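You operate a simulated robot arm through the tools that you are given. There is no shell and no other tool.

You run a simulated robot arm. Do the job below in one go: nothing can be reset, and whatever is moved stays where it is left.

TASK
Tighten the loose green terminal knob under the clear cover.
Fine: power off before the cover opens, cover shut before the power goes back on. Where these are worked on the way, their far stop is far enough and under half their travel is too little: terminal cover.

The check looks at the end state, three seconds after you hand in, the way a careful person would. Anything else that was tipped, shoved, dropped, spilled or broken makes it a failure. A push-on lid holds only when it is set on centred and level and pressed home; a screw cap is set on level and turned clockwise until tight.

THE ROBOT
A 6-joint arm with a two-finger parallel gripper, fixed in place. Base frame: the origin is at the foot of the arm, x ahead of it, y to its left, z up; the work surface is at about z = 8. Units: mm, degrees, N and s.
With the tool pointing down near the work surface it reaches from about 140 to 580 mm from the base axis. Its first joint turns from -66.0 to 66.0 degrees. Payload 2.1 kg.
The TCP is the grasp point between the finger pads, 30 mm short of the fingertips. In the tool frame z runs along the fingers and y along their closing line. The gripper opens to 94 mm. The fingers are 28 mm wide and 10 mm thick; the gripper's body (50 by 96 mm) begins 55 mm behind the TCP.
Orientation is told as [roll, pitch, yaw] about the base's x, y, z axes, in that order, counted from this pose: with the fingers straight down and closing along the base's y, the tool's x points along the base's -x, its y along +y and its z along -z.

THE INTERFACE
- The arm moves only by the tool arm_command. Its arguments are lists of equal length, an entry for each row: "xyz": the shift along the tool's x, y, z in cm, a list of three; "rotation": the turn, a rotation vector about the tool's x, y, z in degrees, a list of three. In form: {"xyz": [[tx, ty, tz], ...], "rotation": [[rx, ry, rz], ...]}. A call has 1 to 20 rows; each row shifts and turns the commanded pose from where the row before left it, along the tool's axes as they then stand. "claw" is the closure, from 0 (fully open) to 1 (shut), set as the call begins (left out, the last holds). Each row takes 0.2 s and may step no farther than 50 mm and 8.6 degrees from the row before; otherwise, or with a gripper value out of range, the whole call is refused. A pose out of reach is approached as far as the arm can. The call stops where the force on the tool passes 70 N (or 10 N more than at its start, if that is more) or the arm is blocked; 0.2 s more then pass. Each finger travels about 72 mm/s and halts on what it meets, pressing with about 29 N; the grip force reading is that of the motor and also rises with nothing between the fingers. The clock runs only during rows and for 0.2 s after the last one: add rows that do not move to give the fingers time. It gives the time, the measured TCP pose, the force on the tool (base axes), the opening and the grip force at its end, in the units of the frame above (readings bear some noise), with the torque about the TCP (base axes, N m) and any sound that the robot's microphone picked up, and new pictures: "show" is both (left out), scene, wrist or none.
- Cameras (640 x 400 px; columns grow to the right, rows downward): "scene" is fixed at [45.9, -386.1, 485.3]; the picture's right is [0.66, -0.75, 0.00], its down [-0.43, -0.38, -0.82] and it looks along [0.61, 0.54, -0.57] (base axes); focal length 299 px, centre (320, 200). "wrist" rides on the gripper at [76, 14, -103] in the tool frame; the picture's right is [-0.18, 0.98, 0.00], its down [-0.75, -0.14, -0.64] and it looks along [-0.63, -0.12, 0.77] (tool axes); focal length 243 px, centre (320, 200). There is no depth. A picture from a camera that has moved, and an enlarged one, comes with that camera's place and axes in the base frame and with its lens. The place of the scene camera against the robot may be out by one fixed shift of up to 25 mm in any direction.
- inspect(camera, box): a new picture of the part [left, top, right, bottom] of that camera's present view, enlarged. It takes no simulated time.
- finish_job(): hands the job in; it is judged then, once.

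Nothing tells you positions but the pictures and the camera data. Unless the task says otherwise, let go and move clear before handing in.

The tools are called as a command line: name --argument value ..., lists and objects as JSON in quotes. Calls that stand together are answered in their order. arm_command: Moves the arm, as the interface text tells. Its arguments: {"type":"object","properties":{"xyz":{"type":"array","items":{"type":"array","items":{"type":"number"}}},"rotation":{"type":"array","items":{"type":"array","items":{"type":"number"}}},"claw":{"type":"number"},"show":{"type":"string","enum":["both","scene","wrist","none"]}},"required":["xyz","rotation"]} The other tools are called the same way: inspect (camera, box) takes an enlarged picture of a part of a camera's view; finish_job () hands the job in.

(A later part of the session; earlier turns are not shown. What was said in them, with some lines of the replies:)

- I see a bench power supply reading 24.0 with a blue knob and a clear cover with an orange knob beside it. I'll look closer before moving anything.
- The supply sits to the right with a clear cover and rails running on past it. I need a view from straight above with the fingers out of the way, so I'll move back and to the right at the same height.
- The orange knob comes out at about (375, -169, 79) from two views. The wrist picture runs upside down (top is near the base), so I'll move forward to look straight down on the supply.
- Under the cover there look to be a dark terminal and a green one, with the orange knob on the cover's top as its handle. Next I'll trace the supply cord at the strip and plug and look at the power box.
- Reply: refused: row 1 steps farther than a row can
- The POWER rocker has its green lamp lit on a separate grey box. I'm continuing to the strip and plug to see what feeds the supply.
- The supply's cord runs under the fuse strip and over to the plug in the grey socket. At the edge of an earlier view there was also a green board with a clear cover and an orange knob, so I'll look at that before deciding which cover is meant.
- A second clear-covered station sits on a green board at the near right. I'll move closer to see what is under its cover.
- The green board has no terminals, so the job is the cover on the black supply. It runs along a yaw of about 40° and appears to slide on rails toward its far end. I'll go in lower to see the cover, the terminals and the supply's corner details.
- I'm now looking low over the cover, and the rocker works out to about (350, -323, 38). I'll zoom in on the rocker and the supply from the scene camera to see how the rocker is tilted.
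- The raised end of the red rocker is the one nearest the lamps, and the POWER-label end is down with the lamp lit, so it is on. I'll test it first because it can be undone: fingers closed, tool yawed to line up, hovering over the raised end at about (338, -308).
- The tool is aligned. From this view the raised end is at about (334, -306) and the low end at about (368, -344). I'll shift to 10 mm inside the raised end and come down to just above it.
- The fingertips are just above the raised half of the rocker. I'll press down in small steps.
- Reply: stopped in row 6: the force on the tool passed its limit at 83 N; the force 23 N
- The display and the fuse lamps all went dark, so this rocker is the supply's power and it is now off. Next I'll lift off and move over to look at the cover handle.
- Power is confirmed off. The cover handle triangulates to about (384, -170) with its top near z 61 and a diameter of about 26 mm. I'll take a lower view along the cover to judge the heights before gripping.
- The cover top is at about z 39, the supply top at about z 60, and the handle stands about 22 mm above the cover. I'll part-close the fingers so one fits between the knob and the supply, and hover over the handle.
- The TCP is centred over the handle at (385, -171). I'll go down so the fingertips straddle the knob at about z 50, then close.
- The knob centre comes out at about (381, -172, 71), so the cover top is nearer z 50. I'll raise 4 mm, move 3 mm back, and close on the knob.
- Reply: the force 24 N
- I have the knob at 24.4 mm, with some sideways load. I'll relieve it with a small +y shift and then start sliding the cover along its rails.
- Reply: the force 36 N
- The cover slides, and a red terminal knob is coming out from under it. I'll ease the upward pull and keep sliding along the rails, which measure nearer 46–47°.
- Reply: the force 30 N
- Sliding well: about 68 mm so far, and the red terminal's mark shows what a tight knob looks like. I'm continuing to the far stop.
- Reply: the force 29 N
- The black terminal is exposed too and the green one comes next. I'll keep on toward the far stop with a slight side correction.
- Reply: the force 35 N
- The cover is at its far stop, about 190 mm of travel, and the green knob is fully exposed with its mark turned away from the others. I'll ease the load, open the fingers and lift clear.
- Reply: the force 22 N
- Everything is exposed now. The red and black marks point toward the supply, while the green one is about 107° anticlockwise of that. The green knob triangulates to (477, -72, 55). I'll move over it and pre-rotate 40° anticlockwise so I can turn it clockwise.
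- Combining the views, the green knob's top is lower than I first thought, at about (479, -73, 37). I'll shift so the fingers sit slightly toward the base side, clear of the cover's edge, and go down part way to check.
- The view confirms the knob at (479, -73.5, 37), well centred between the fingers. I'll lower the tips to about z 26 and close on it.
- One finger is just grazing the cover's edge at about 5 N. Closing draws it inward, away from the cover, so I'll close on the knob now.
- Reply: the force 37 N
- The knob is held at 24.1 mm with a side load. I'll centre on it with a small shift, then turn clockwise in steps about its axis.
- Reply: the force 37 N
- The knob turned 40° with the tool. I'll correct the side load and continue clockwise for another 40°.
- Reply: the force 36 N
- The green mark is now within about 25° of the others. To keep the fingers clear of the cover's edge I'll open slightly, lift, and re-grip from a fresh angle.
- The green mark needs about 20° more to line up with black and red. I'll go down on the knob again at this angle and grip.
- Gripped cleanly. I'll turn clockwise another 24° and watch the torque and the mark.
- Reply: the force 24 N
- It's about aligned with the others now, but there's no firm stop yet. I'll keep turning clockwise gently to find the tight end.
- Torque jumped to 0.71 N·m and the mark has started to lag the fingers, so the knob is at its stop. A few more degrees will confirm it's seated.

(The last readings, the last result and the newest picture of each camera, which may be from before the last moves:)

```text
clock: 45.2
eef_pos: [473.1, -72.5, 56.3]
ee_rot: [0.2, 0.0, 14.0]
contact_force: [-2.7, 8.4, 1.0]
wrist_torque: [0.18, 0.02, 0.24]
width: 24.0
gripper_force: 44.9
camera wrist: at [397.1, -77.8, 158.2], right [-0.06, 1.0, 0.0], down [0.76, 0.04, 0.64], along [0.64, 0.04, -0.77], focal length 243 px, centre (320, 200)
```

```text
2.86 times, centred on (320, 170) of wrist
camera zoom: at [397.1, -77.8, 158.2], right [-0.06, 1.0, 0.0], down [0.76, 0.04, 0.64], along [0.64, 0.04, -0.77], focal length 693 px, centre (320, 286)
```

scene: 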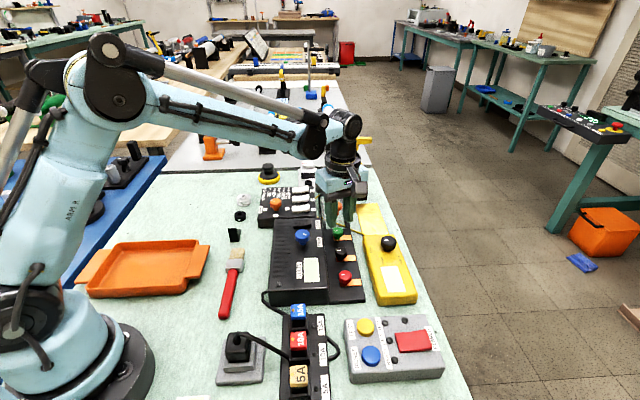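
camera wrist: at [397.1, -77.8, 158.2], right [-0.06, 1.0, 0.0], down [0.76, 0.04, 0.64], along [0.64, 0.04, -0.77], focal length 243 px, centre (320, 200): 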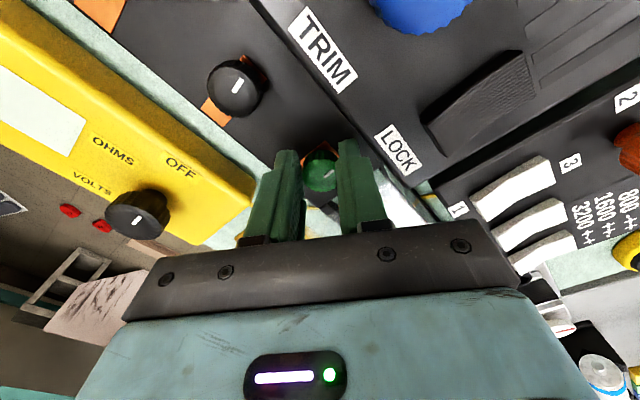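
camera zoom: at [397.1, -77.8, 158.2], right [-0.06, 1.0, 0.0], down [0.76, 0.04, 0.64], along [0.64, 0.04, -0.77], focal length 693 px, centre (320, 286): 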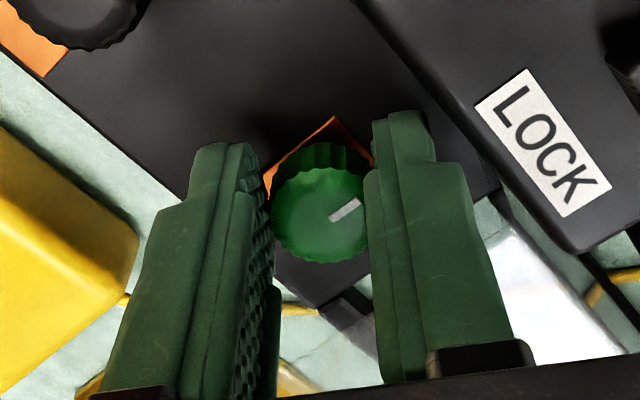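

The fingers now slip on the knob and it has stopped, with its mark lined up with the others. I'll release it, lift off and check.

arm_command --xyz '[[0, 0, 0], [0, 0, 0], [0, 0, -1], [0, 0, -1.5], [0, 0, -2.5], [0, 0, -3], [0, 0, -3], [0, 0, 0]]' --rotation '[[0, 0, 0], [0, 0, 0], [0, 0, 0], [0, 0, 0], [0, 0, 0], [0, 0, 0], [0, 0, 0], [0, 0, 0]]' --claw 0.67 --show "none"

arm_command --xyz '[[0, 0, 0], [0, 0, 0], [0, 0, 0], [0, 0, 0], [0, 0, 0]]' --rotation '[[0, 0, -8], [0, 0, -8], [0, 0, -8], [0, 0, -7], [0, 0, 0]]' --claw 0.5 --show "both"

inspect --camera "wrist" --box '[220, 0, 420, 200]'

inspect --camera "scene" --box '[290, 190, 390, 310]'

```text
clock: 47.0
eef_pos: [472.4, -73.5, 167.2]
ee_rot: [0.2, -0.2, 14.1]
contact_force: [1.0, 0.3, 0.2]
wrist_torque: [0.0, -0.02, 0.0]
width: 31.0
gripper_force: 0.1
```

```text
clock: 48.2
eef_pos: [473.1, -73.8, 165.7]
ee_rot: [0.1, -0.2, 45.2]
contact_force: [0.2, -0.1, -0.1]
wrist_torque: [0.01, -0.01, 0.01]
width: 46.8
gripper_force: 0.0
camera wrist: at [409.8, -118.4, 268.7], right [-0.57, 0.82, 0.0], down [0.63, 0.43, 0.64], along [0.53, 0.37, -0.77], focal length 243 px, centre (320, 200)
```

scene: 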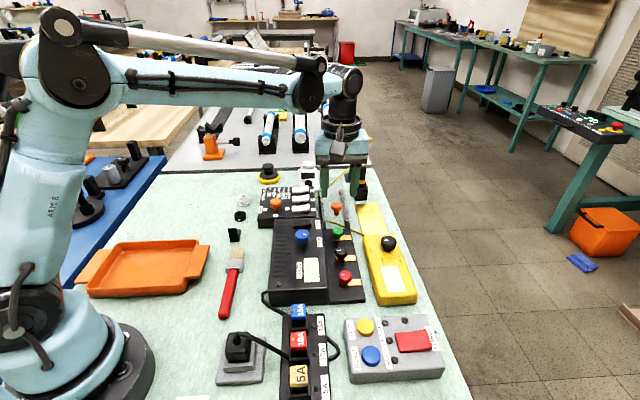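
wrist: 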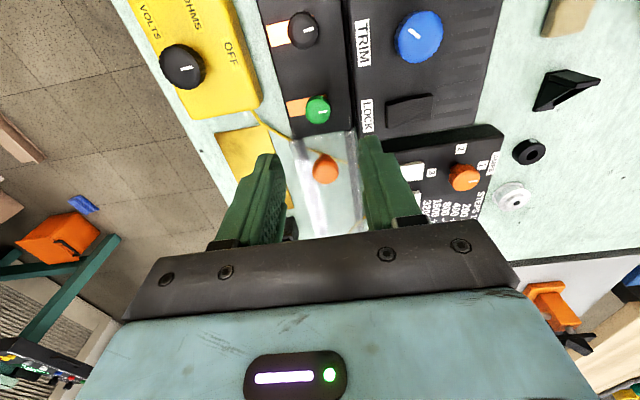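

```text
2.00 times, centred on (320, 100) of wrist
camera zoom: at [409.8, -118.4, 268.7], right [-0.57, 0.82, 0.0], down [0.63, 0.43, 0.64], along [0.53, 0.37, -0.77], focal length 485 px, centre (320, 400)
```

zoom: 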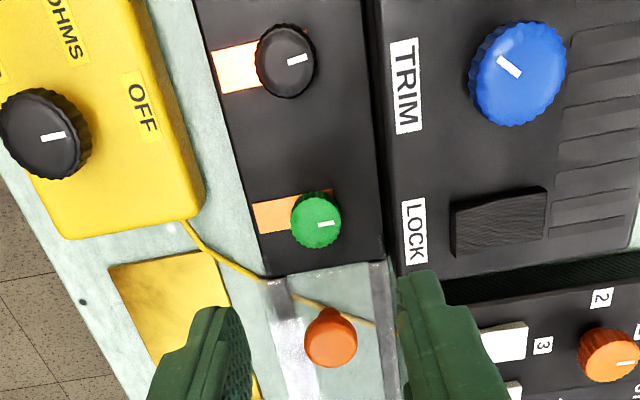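

```text
3.33 times, centred on (340, 250) of scene
camera zoom: at [45.9, -386.1, 485.3], right [0.66, -0.75, 0.0], down [-0.43, -0.38, -0.82], along [0.61, 0.54, -0.57], focal length 997 px, centre (253, 33)
```

zoom: 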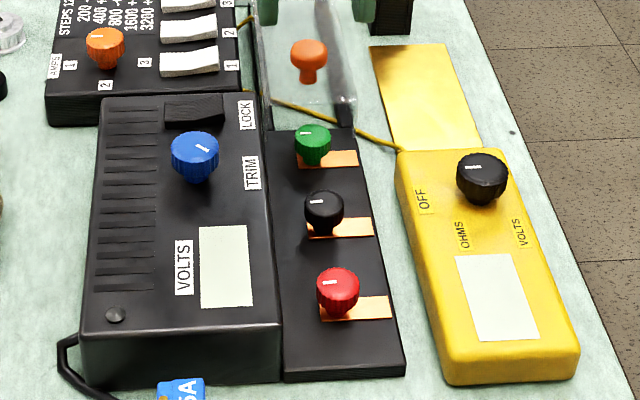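

The green knob's mark now matches black and red. Next I'll close the cover: return over its handle at about (511, -42) and grip it.

arm_command --xyz '[[-2.5, -0.2, 0], [-2.43, -0.25, 0], [0, 0, 3], [0, 0, 2.5], [0, 0, 0]]' --rotation '[[0, 0, 0], [0, 0, 0], [0, 0, 0], [0, 0, 0], [0, 0, 0]]' --show "wrist"

inspect --camera "wrist" --box '[220, 40, 420, 240]'

```text
clock: 49.4
eef_pos: [511.8, -40.6, 110.4]
ee_rot: [0.2, -0.3, 45.1]
contact_force: [0.0, 0.4, 0.1]
wrist_torque: [-0.02, -0.01, 0.0]
width: 46.8
gripper_force: 0.0
camera wrist: at [447.3, -84.9, 213.9], right [-0.57, 0.82, 0.0], down [0.63, 0.43, 0.64], along [0.53, 0.37, -0.77], focal length 243 px, centre (320, 200)
```

wrist: 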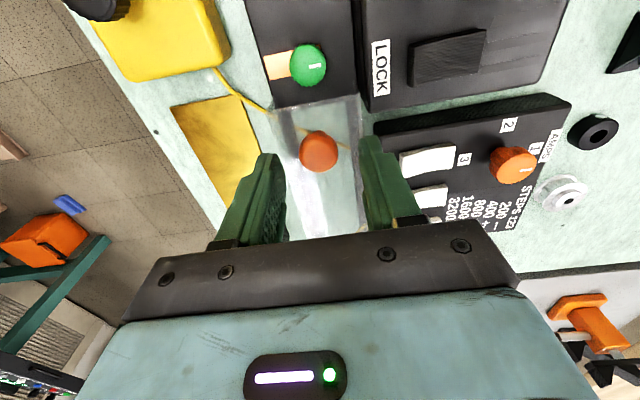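

```text
2.00 times, centred on (320, 140) of wrist
camera zoom: at [447.3, -84.9, 213.9], right [-0.57, 0.82, 0.0], down [0.63, 0.43, 0.64], along [0.53, 0.37, -0.77], focal length 485 px, centre (320, 320)
```

zoom: 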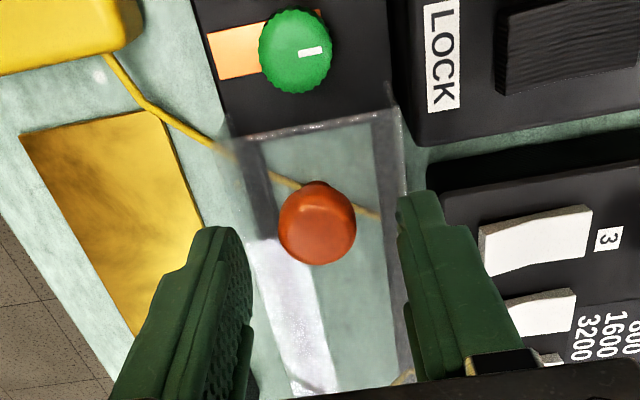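

Centred on the handle. I'll narrow the opening a little to stay clear of the neighbouring switch box, lower, and grip.

arm_command --xyz '[[0, 0, 0], [0, 0, 1], [0, 0, 1], [0, 0, 0.8], [0, 0, 0]]' --rotation '[[0, 0, 0], [0, 0, 0], [0, 0, 0], [0, 0, 0], [0, 0, 0]]' --claw 0.58 --show "none"

arm_command --xyz '[[0, 0, 0], [0, 0, 0], [0, 0, 0]]' --rotation '[[0, 0, 0], [0, 0, 0], [0, 0, 0]]' --claw 1 --show "wrist"

```text
clock: 50.6
eef_pos: [513.2, -40.5, 83.6]
ee_rot: [0.1, -0.2, 45.1]
contact_force: [-0.7, 0.6, -0.6]
wrist_torque: [-0.04, 0.01, -0.03]
width: 39.7
gripper_force: 0.1
```

```text
clock: 51.4
eef_pos: [511.9, -40.0, 83.0]
ee_rot: [0.1, -0.1, 45.2]
contact_force: [1.1, -0.6, -2.2]
wrist_torque: [0.01, -0.05, 0.02]
width: 24.8
gripper_force: 45.2
camera wrist: at [448.8, -85.2, 185.4], right [-0.57, 0.82, 0.0], down [0.63, 0.43, 0.64], along [0.53, 0.37, -0.77], focal length 243 px, centre (320, 200)
```

wrist: 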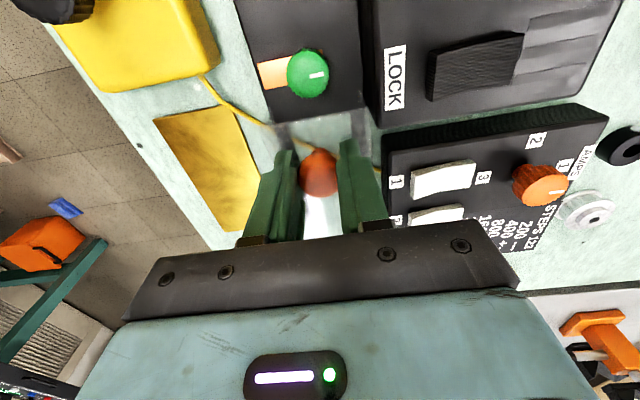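

Gripped with almost no load. I'll slide the cover back toward the near end in stages.

arm_command --xyz '[[0.8, 0, 0], [0.8, 0, 0], [0.8, 0, 0], [0.8, 0, 0], [0.8, 0, 0], [0.8, 0, 0], [0.8, 0, 0], [0.8, 0, 0], [0, 0, 0]]' --rotation '[[0, 0, 0], [0, 0, 0], [0, 0, 0], [0, 0, 0], [0, 0, 0], [0, 0, 0], [0, 0, 0], [0, 0, 0], [0, 0, 0]]' --show "wrist"

```text
clock: 53.4
eef_pos: [467.5, -87.0, 82.2]
ee_rot: [0.1, -0.2, 45.1]
contact_force: [-11.6, 11.1, 31.9]
wrist_torque: [0.33, 0.1, 0.04]
width: 24.7
gripper_force: 45.7
camera wrist: at [403.1, -131.5, 185.3], right [-0.57, 0.82, 0.0], down [0.63, 0.43, 0.64], along [0.53, 0.37, -0.77], focal length 243 px, centre (320, 200)
```

wrist: 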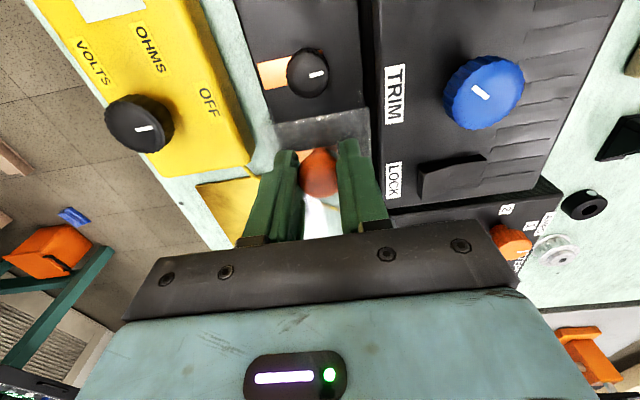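

It's moving back smoothly. I'll trim the downward load and continue.

arm_command --xyz '[[0, 0.1, -0.15], [0.8, 0.01, 0], [0.8, 0.01, 0], [0.8, 0.01, 0], [0.8, 0.01, 0], [0.8, 0.01, 0], [0.8, 0.01, 0], [0.8, 0.01, 0], [0.8, 0.01, 0], [0, 0, 0]]' --rotation '[[0, 0, 0], [0, 0, 0], [0, 0, 0], [0, 0, 0], [0, 0, 0], [0, 0, 0], [0, 0, 0], [0, 0, 0], [0, 0, 0], [0, 0, 0]]' --show "wrist"

```text
clock: 55.6
eef_pos: [420.4, -132.3, 84.3]
ee_rot: [0.0, -0.2, 44.9]
contact_force: [6.7, -5.3, -18.0]
wrist_torque: [-0.09, -0.15, 0.01]
width: 24.7
gripper_force: 45.1
camera wrist: at [357.6, -176.0, 187.3], right [-0.57, 0.82, 0.0], down [0.63, 0.43, 0.64], along [0.53, 0.36, -0.77], focal length 243 px, centre (320, 200)
```

wrist: 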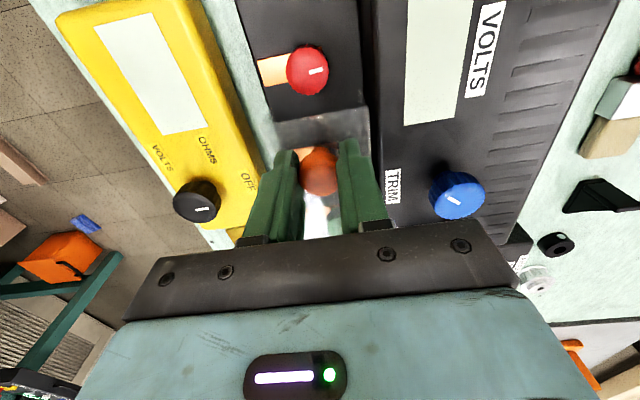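

About 56 mm remain. I'll continue and finish with small steps into the closed stop.

arm_command --xyz '[[0, 0, 0.1], [0.8, 0, 0], [0.8, 0, 0], [0.8, 0, 0], [0.8, 0, 0], [0.8, 0, 0], [0.8, 0, 0], [0.3, 0, 0], [0.3, 0, 0], [0.3, 0, 0], [0.3, 0, 0], [0, 0, 0]]' --rotation '[[0, 0, 0], [0, 0, 0], [0, 0, 0], [0, 0, 0], [0, 0, 0], [0, 0, 0], [0, 0, 0], [0, 0, 0], [0, 0, 0], [0, 0, 0], [0, 0, 0], [0, 0, 0]]' --show "both"

inspect --camera "wrist" --box '[240, 60, 400, 240]'

```text
clock: 58.2
eef_pos: [380.1, -171.4, 83.8]
ee_rot: [-0.3, -0.6, 45.2]
contact_force: [36.5, -4.5, -13.2]
wrist_torque: [-0.47, -0.08, 0.06]
width: 24.8
gripper_force: 45.2
camera wrist: at [315.9, -216.7, 184.6], right [-0.57, 0.82, -0.01], down [0.62, 0.43, 0.65], along [0.54, 0.37, -0.76], focal length 243 px, centre (320, 200)
```

scene: 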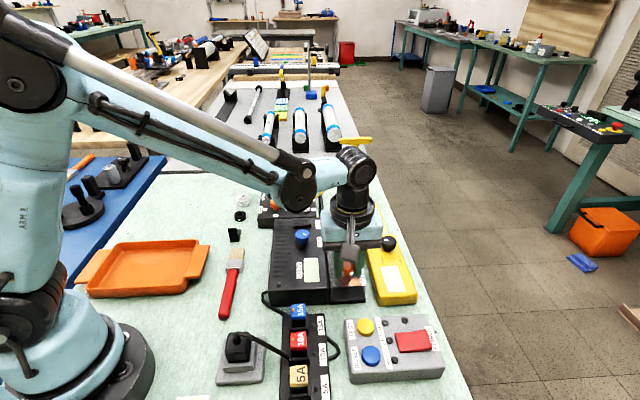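
wrist: 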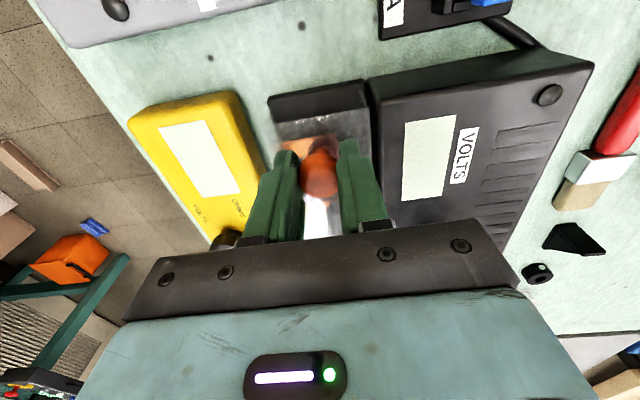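

```text
2.22 times, centred on (320, 150) of wrist
camera zoom: at [315.9, -216.7, 184.6], right [-0.57, 0.82, -0.01], down [0.62, 0.43, 0.65], along [0.54, 0.37, -0.76], focal length 539 px, centre (320, 311)
```

zoom: 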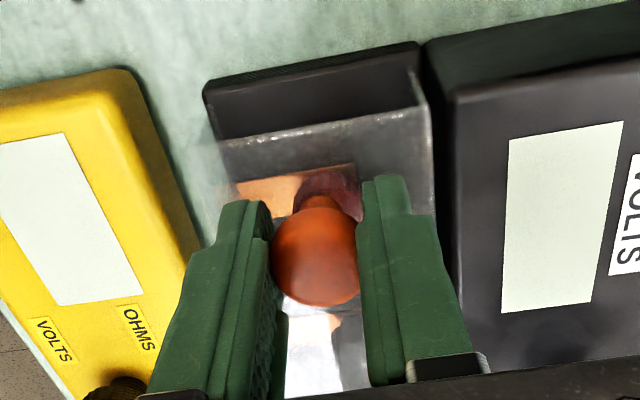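

The cover is back against its closed stop and looks just as it did at the start. I'll relieve the side load, open and lift away.

arm_command --xyz '[[0, -0.18, 0], [0, 0, 0]]' --rotation '[[0, 0, 0], [0, 0, 0]]' --show "none"

arm_command --xyz '[[0, 0, 0], [0, 0, 0], [0, 0, -1.5], [0, 0, -3], [0, 0, -3], [0, 0, -3], [0, 0, 0]]' --rotation '[[0, 0, 0], [0, 0, 0], [0, 0, 0], [0, 0, 0], [0, 0, 0], [0, 0, 0], [0, 0, 0]]' --claw 0.55 --show "both"

inspect --camera "scene" --box '[290, 190, 390, 310]'

inspect --camera "wrist" --box '[220, 0, 420, 200]'

```text
clock: 58.8
eef_pos: [380.6, -172.4, 84.1]
ee_rot: [0.1, -0.5, 45.2]
contact_force: [26.8, 16.4, -18.0]
wrist_torque: [0.21, -0.37, 0.02]
width: 24.7
gripper_force: 44.9
```

```text
clock: 60.4
eef_pos: [378.4, -176.8, 188.7]
ee_rot: [0.0, -0.2, 45.2]
contact_force: [0.1, 0.7, -0.6]
wrist_torque: [0.0, 0.04, 0.0]
width: 42.3
gripper_force: 0.1
camera wrist: at [315.3, -221.6, 290.9], right [-0.57, 0.82, 0.0], down [0.63, 0.43, 0.64], along [0.53, 0.37, -0.77], focal length 243 px, centre (320, 200)
```

scene: 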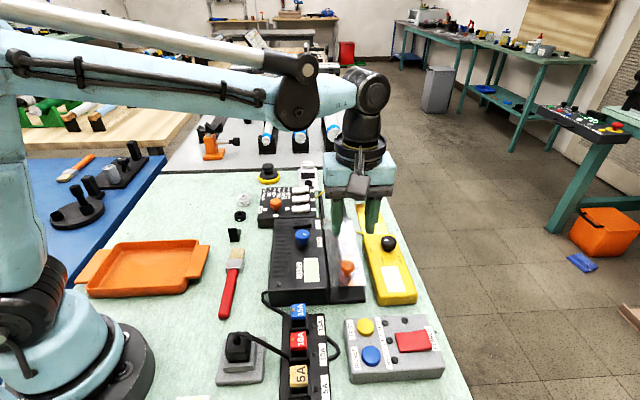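
wrist: 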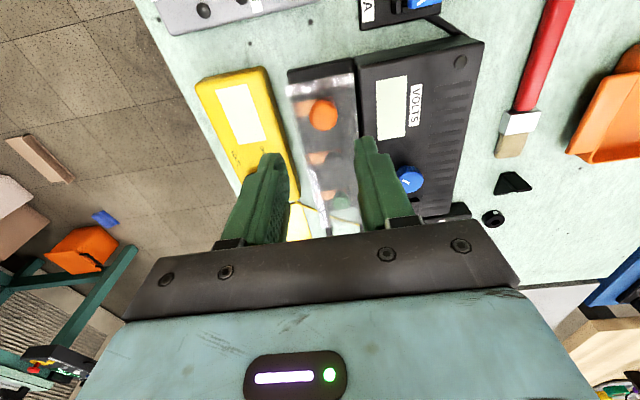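

```text
3.33 times, centred on (340, 250) of scene
camera zoom: at [45.9, -386.1, 485.3], right [0.66, -0.75, 0.0], down [-0.43, -0.38, -0.82], along [0.61, 0.54, -0.57], focal length 997 px, centre (253, 33)
```

zoom: 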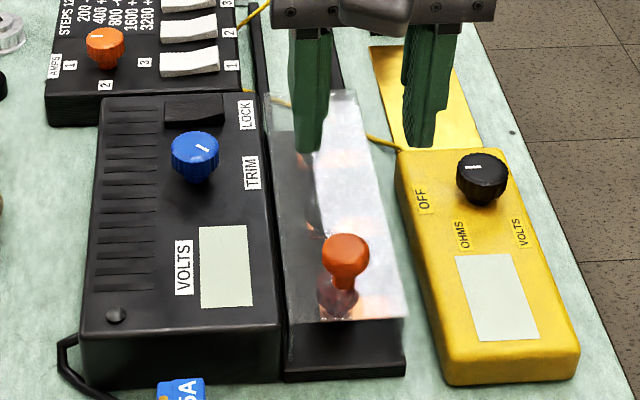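

```text
2.00 times, centred on (320, 100) of wrist
camera zoom: at [315.3, -221.6, 290.9], right [-0.57, 0.82, 0.0], down [0.63, 0.43, 0.64], along [0.53, 0.37, -0.77], focal length 485 px, centre (320, 400)
```

zoom: 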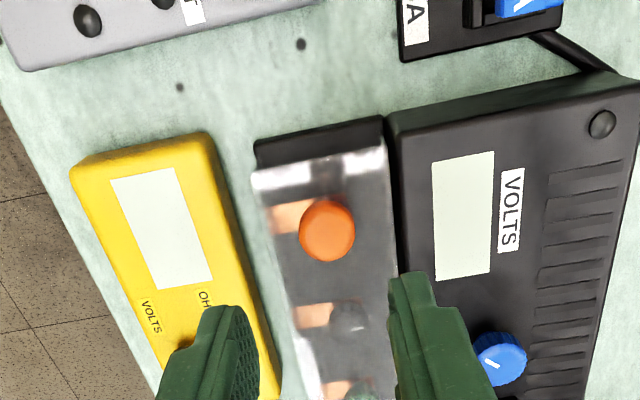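

The cover is shut, with its front edge and handle where they began. Now I'll switch the power back on: fingers closed, moving over the raised POWER-label end of the rocker at about (362, -338).

arm_command --xyz '[[3.15, -2.55, 0], [3.15, -2.55, 0], [3.15, -2.55, 0], [3.15, -2.55, 0], [0, 0, 4], [0, 0, 4], [0, 0, 2], [0, 0, 0]]' --rotation '[[0, 0, 0], [0, 0, 0], [0, 0, 0], [0, 0, 0], [0, 0, 0], [0, 0, 0], [0, 0, 0], [0, 0, 0]]' --claw 1 --show "both"

inspect --camera "wrist" --box '[220, 60, 420, 200]'

inspect --camera "scene" --box '[330, 280, 470, 390]'

```text
clock: 62.2
eef_pos: [363.8, -336.8, 88.1]
ee_rot: [0.1, -0.3, 45.1]
contact_force: [-0.1, -0.3, 0.6]
wrist_torque: [-0.01, 0.02, -0.01]
width: 0.2
gripper_force: 28.4
camera wrist: at [300.3, -382.3, 189.4], right [-0.57, 0.82, 0.0], down [0.63, 0.43, 0.64], along [0.53, 0.37, -0.77], focal length 243 px, centre (320, 200)
```

scene: 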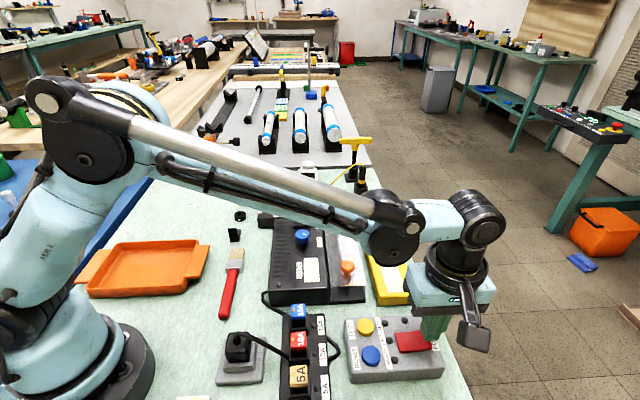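
wrist: 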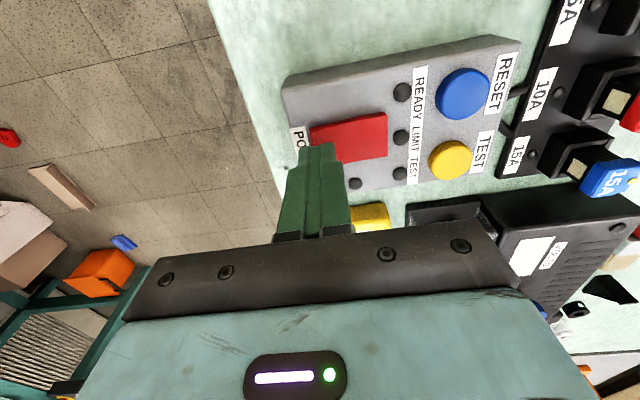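

```text
2.86 times, centred on (320, 130) of wrist
camera zoom: at [300.3, -382.3, 189.4], right [-0.57, 0.82, 0.0], down [0.63, 0.43, 0.64], along [0.53, 0.37, -0.77], focal length 693 px, centre (320, 400)
```

zoom: 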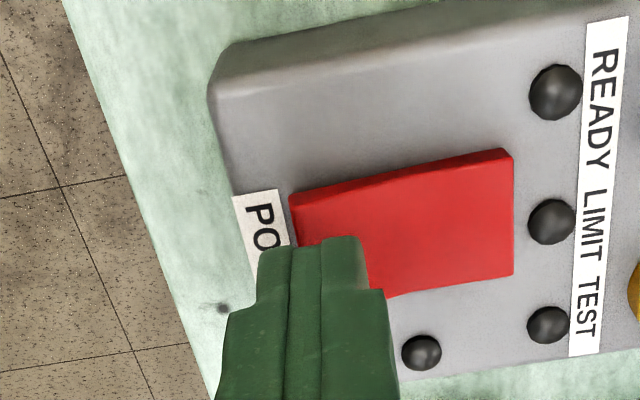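

```text
3.64 times, centred on (400, 335) of scene
camera zoom: at [45.9, -386.1, 485.3], right [0.66, -0.75, 0.0], down [-0.43, -0.38, -0.82], along [0.61, 0.54, -0.57], focal length 1088 px, centre (29, -291)
```

zoom: 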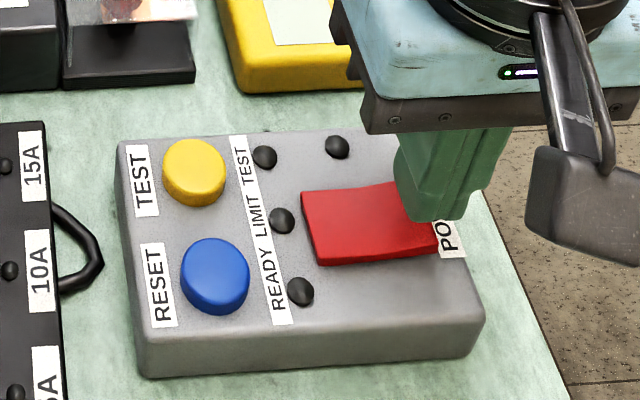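

The tip is a little past the rocker's end. I'll shift 6 mm inward to mirror the earlier press, then push down in small steps.

arm_command --xyz '[[0, 0.6, 0.3], [0, 0, 0.4], [0, 0, 0.4], [0, 0, 0.3], [0, 0, 0.3], [0, 0, 0.3], [0, 0, 0.2], [0, 0, 0]]' --rotation '[[0, 0, 0], [0, 0, 0], [0, 0, 0], [0, 0, 0], [0, 0, 0], [0, 0, 0], [0, 0, 0], [0, 0, 0]]' --show "both"

inspect --camera "scene" --box '[270, 230, 470, 400]'

```text
clock: 63.5
eef_pos: [359.5, -333.1, 72.8]
ee_rot: [0.0, -0.3, 45.0]
contact_force: [0.1, 0.0, 17.5]
wrist_torque: [0.1, 0.16, -0.04]
width: 0.0
gripper_force: 29.2
stopped in row 6: the force on the tool passed its limit at 81 N (the readings are from after the stop); the commanded pose is now the measured one
camera wrist: at [295.6, -377.3, 175.9], right [-0.57, 0.82, 0.0], down [0.63, 0.43, 0.64], along [0.53, 0.37, -0.77], focal length 243 px, centre (320, 200)
```

scene: 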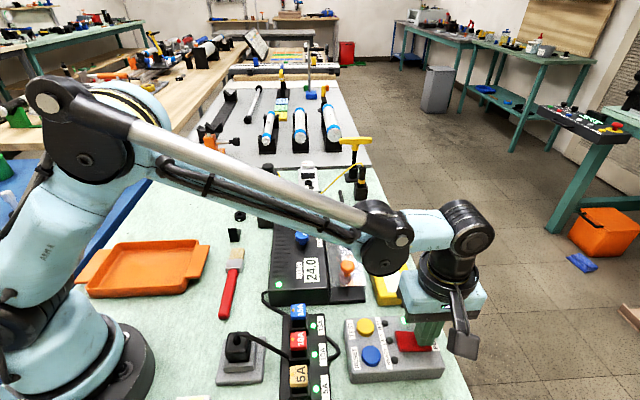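
wrist: 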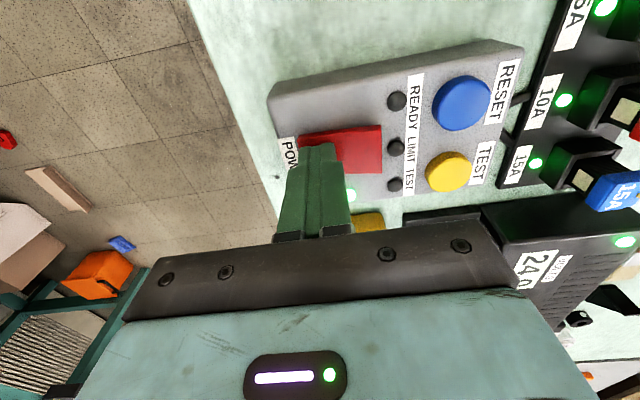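

```text
2.35 times, centred on (370, 315) of scene
camera zoom: at [45.9, -386.1, 485.4], right [0.66, -0.75, 0.0], down [-0.43, -0.38, -0.82], along [0.61, 0.54, -0.57], focal length 704 px, centre (202, -71)
```

zoom: 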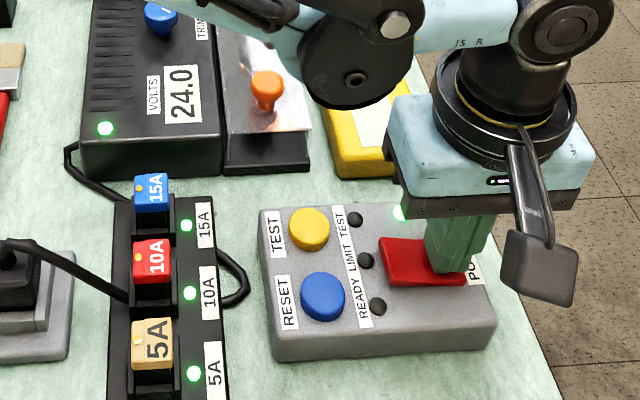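

Power is back: the display reads 24.0, and the supply's corner lamp, dark at the start, is now green, which fits with the terminal being tight. I'll lift clear and take a last look.

arm_command --xyz '[[0, 0, -3], [0, 0, -4], [0, 0, -4], [0, 0, -4], [3, 3, 0], [3, 3, 0], [0, 0, 0]]' --rotation '[[0, 0, 0], [0, 0, 0], [0, 0, 0], [0, 0, 0], [0, 0, 0], [0, 0, 0], [0, 0, 0]]' --show "both"

inspect --camera "scene" --box '[240, 170, 460, 400]'

```text
clock: 65.1
eef_pos: [274.0, -330.8, 224.3]
ee_rot: [0.1, -0.3, 45.0]
contact_force: [-0.6, -0.7, 1.1]
wrist_torque: [0.02, -0.01, -0.01]
width: 0.0
gripper_force: 28.5
camera wrist: at [210.6, -376.1, 325.2], right [-0.57, 0.82, 0.0], down [0.63, 0.43, 0.64], along [0.53, 0.37, -0.76], focal length 243 px, centre (320, 200)
```

scene: 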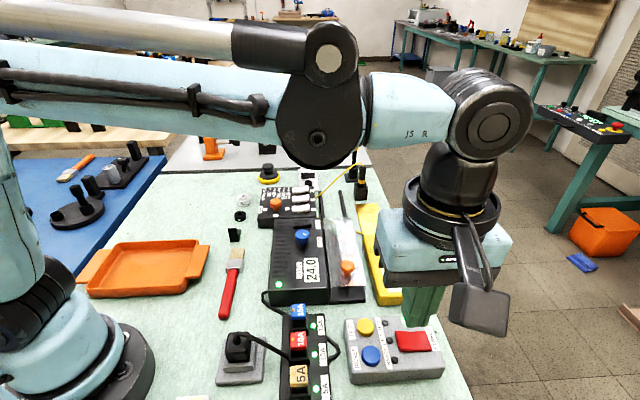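
wrist: 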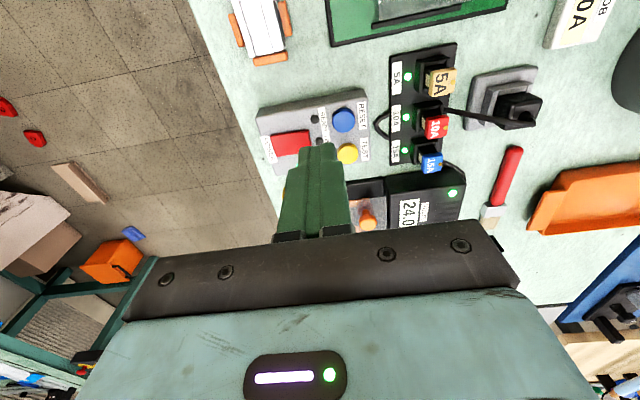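

```text
1.74 times, centred on (350, 285) of scene
camera zoom: at [45.9, -386.1, 485.3], right [0.66, -0.75, 0.0], down [-0.43, -0.38, -0.82], along [0.61, 0.54, -0.57], focal length 520 px, centre (268, 52)
```

zoom: 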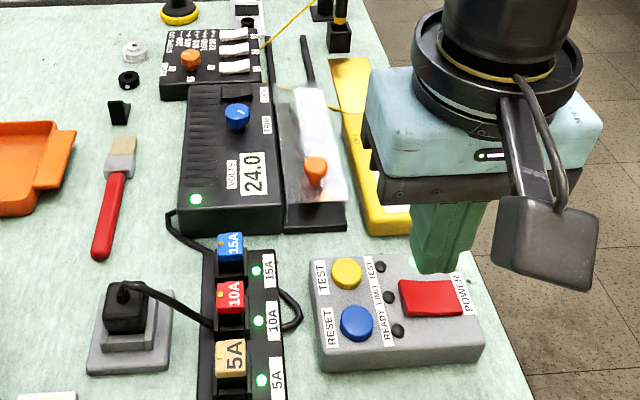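

The green knob is tight, the cover is shut, and the power is on with the supply's lamp green. Nothing else was moved and the arm is clear, so I'm handing in.

finish_job

```text
The job is handed in.
```

The green terminal knob is tight. I turned it clockwise to its stop, where the torque jumped and the fingers began to slip, and its mark now lines up roughly with the red and black knobs.

- **Power off first:** I switched the red POWER rocker off before touching the cover. The display and the fuse lamps went dark, so that rocker does feed the supply.
- **Cover:** I slid it to its far stop, about 190 mm, and back to its closed stop before restoring power.
- **Power back on:** The display reads 24.0 again. The lamp on the supply's corner, which was dark at the start, is now green.

During the first grip a finger brushed the cover's edge with about 5 N. I saw nothing tipped or shifted afterwards, and the arm was lifted clear before I handed the job in.
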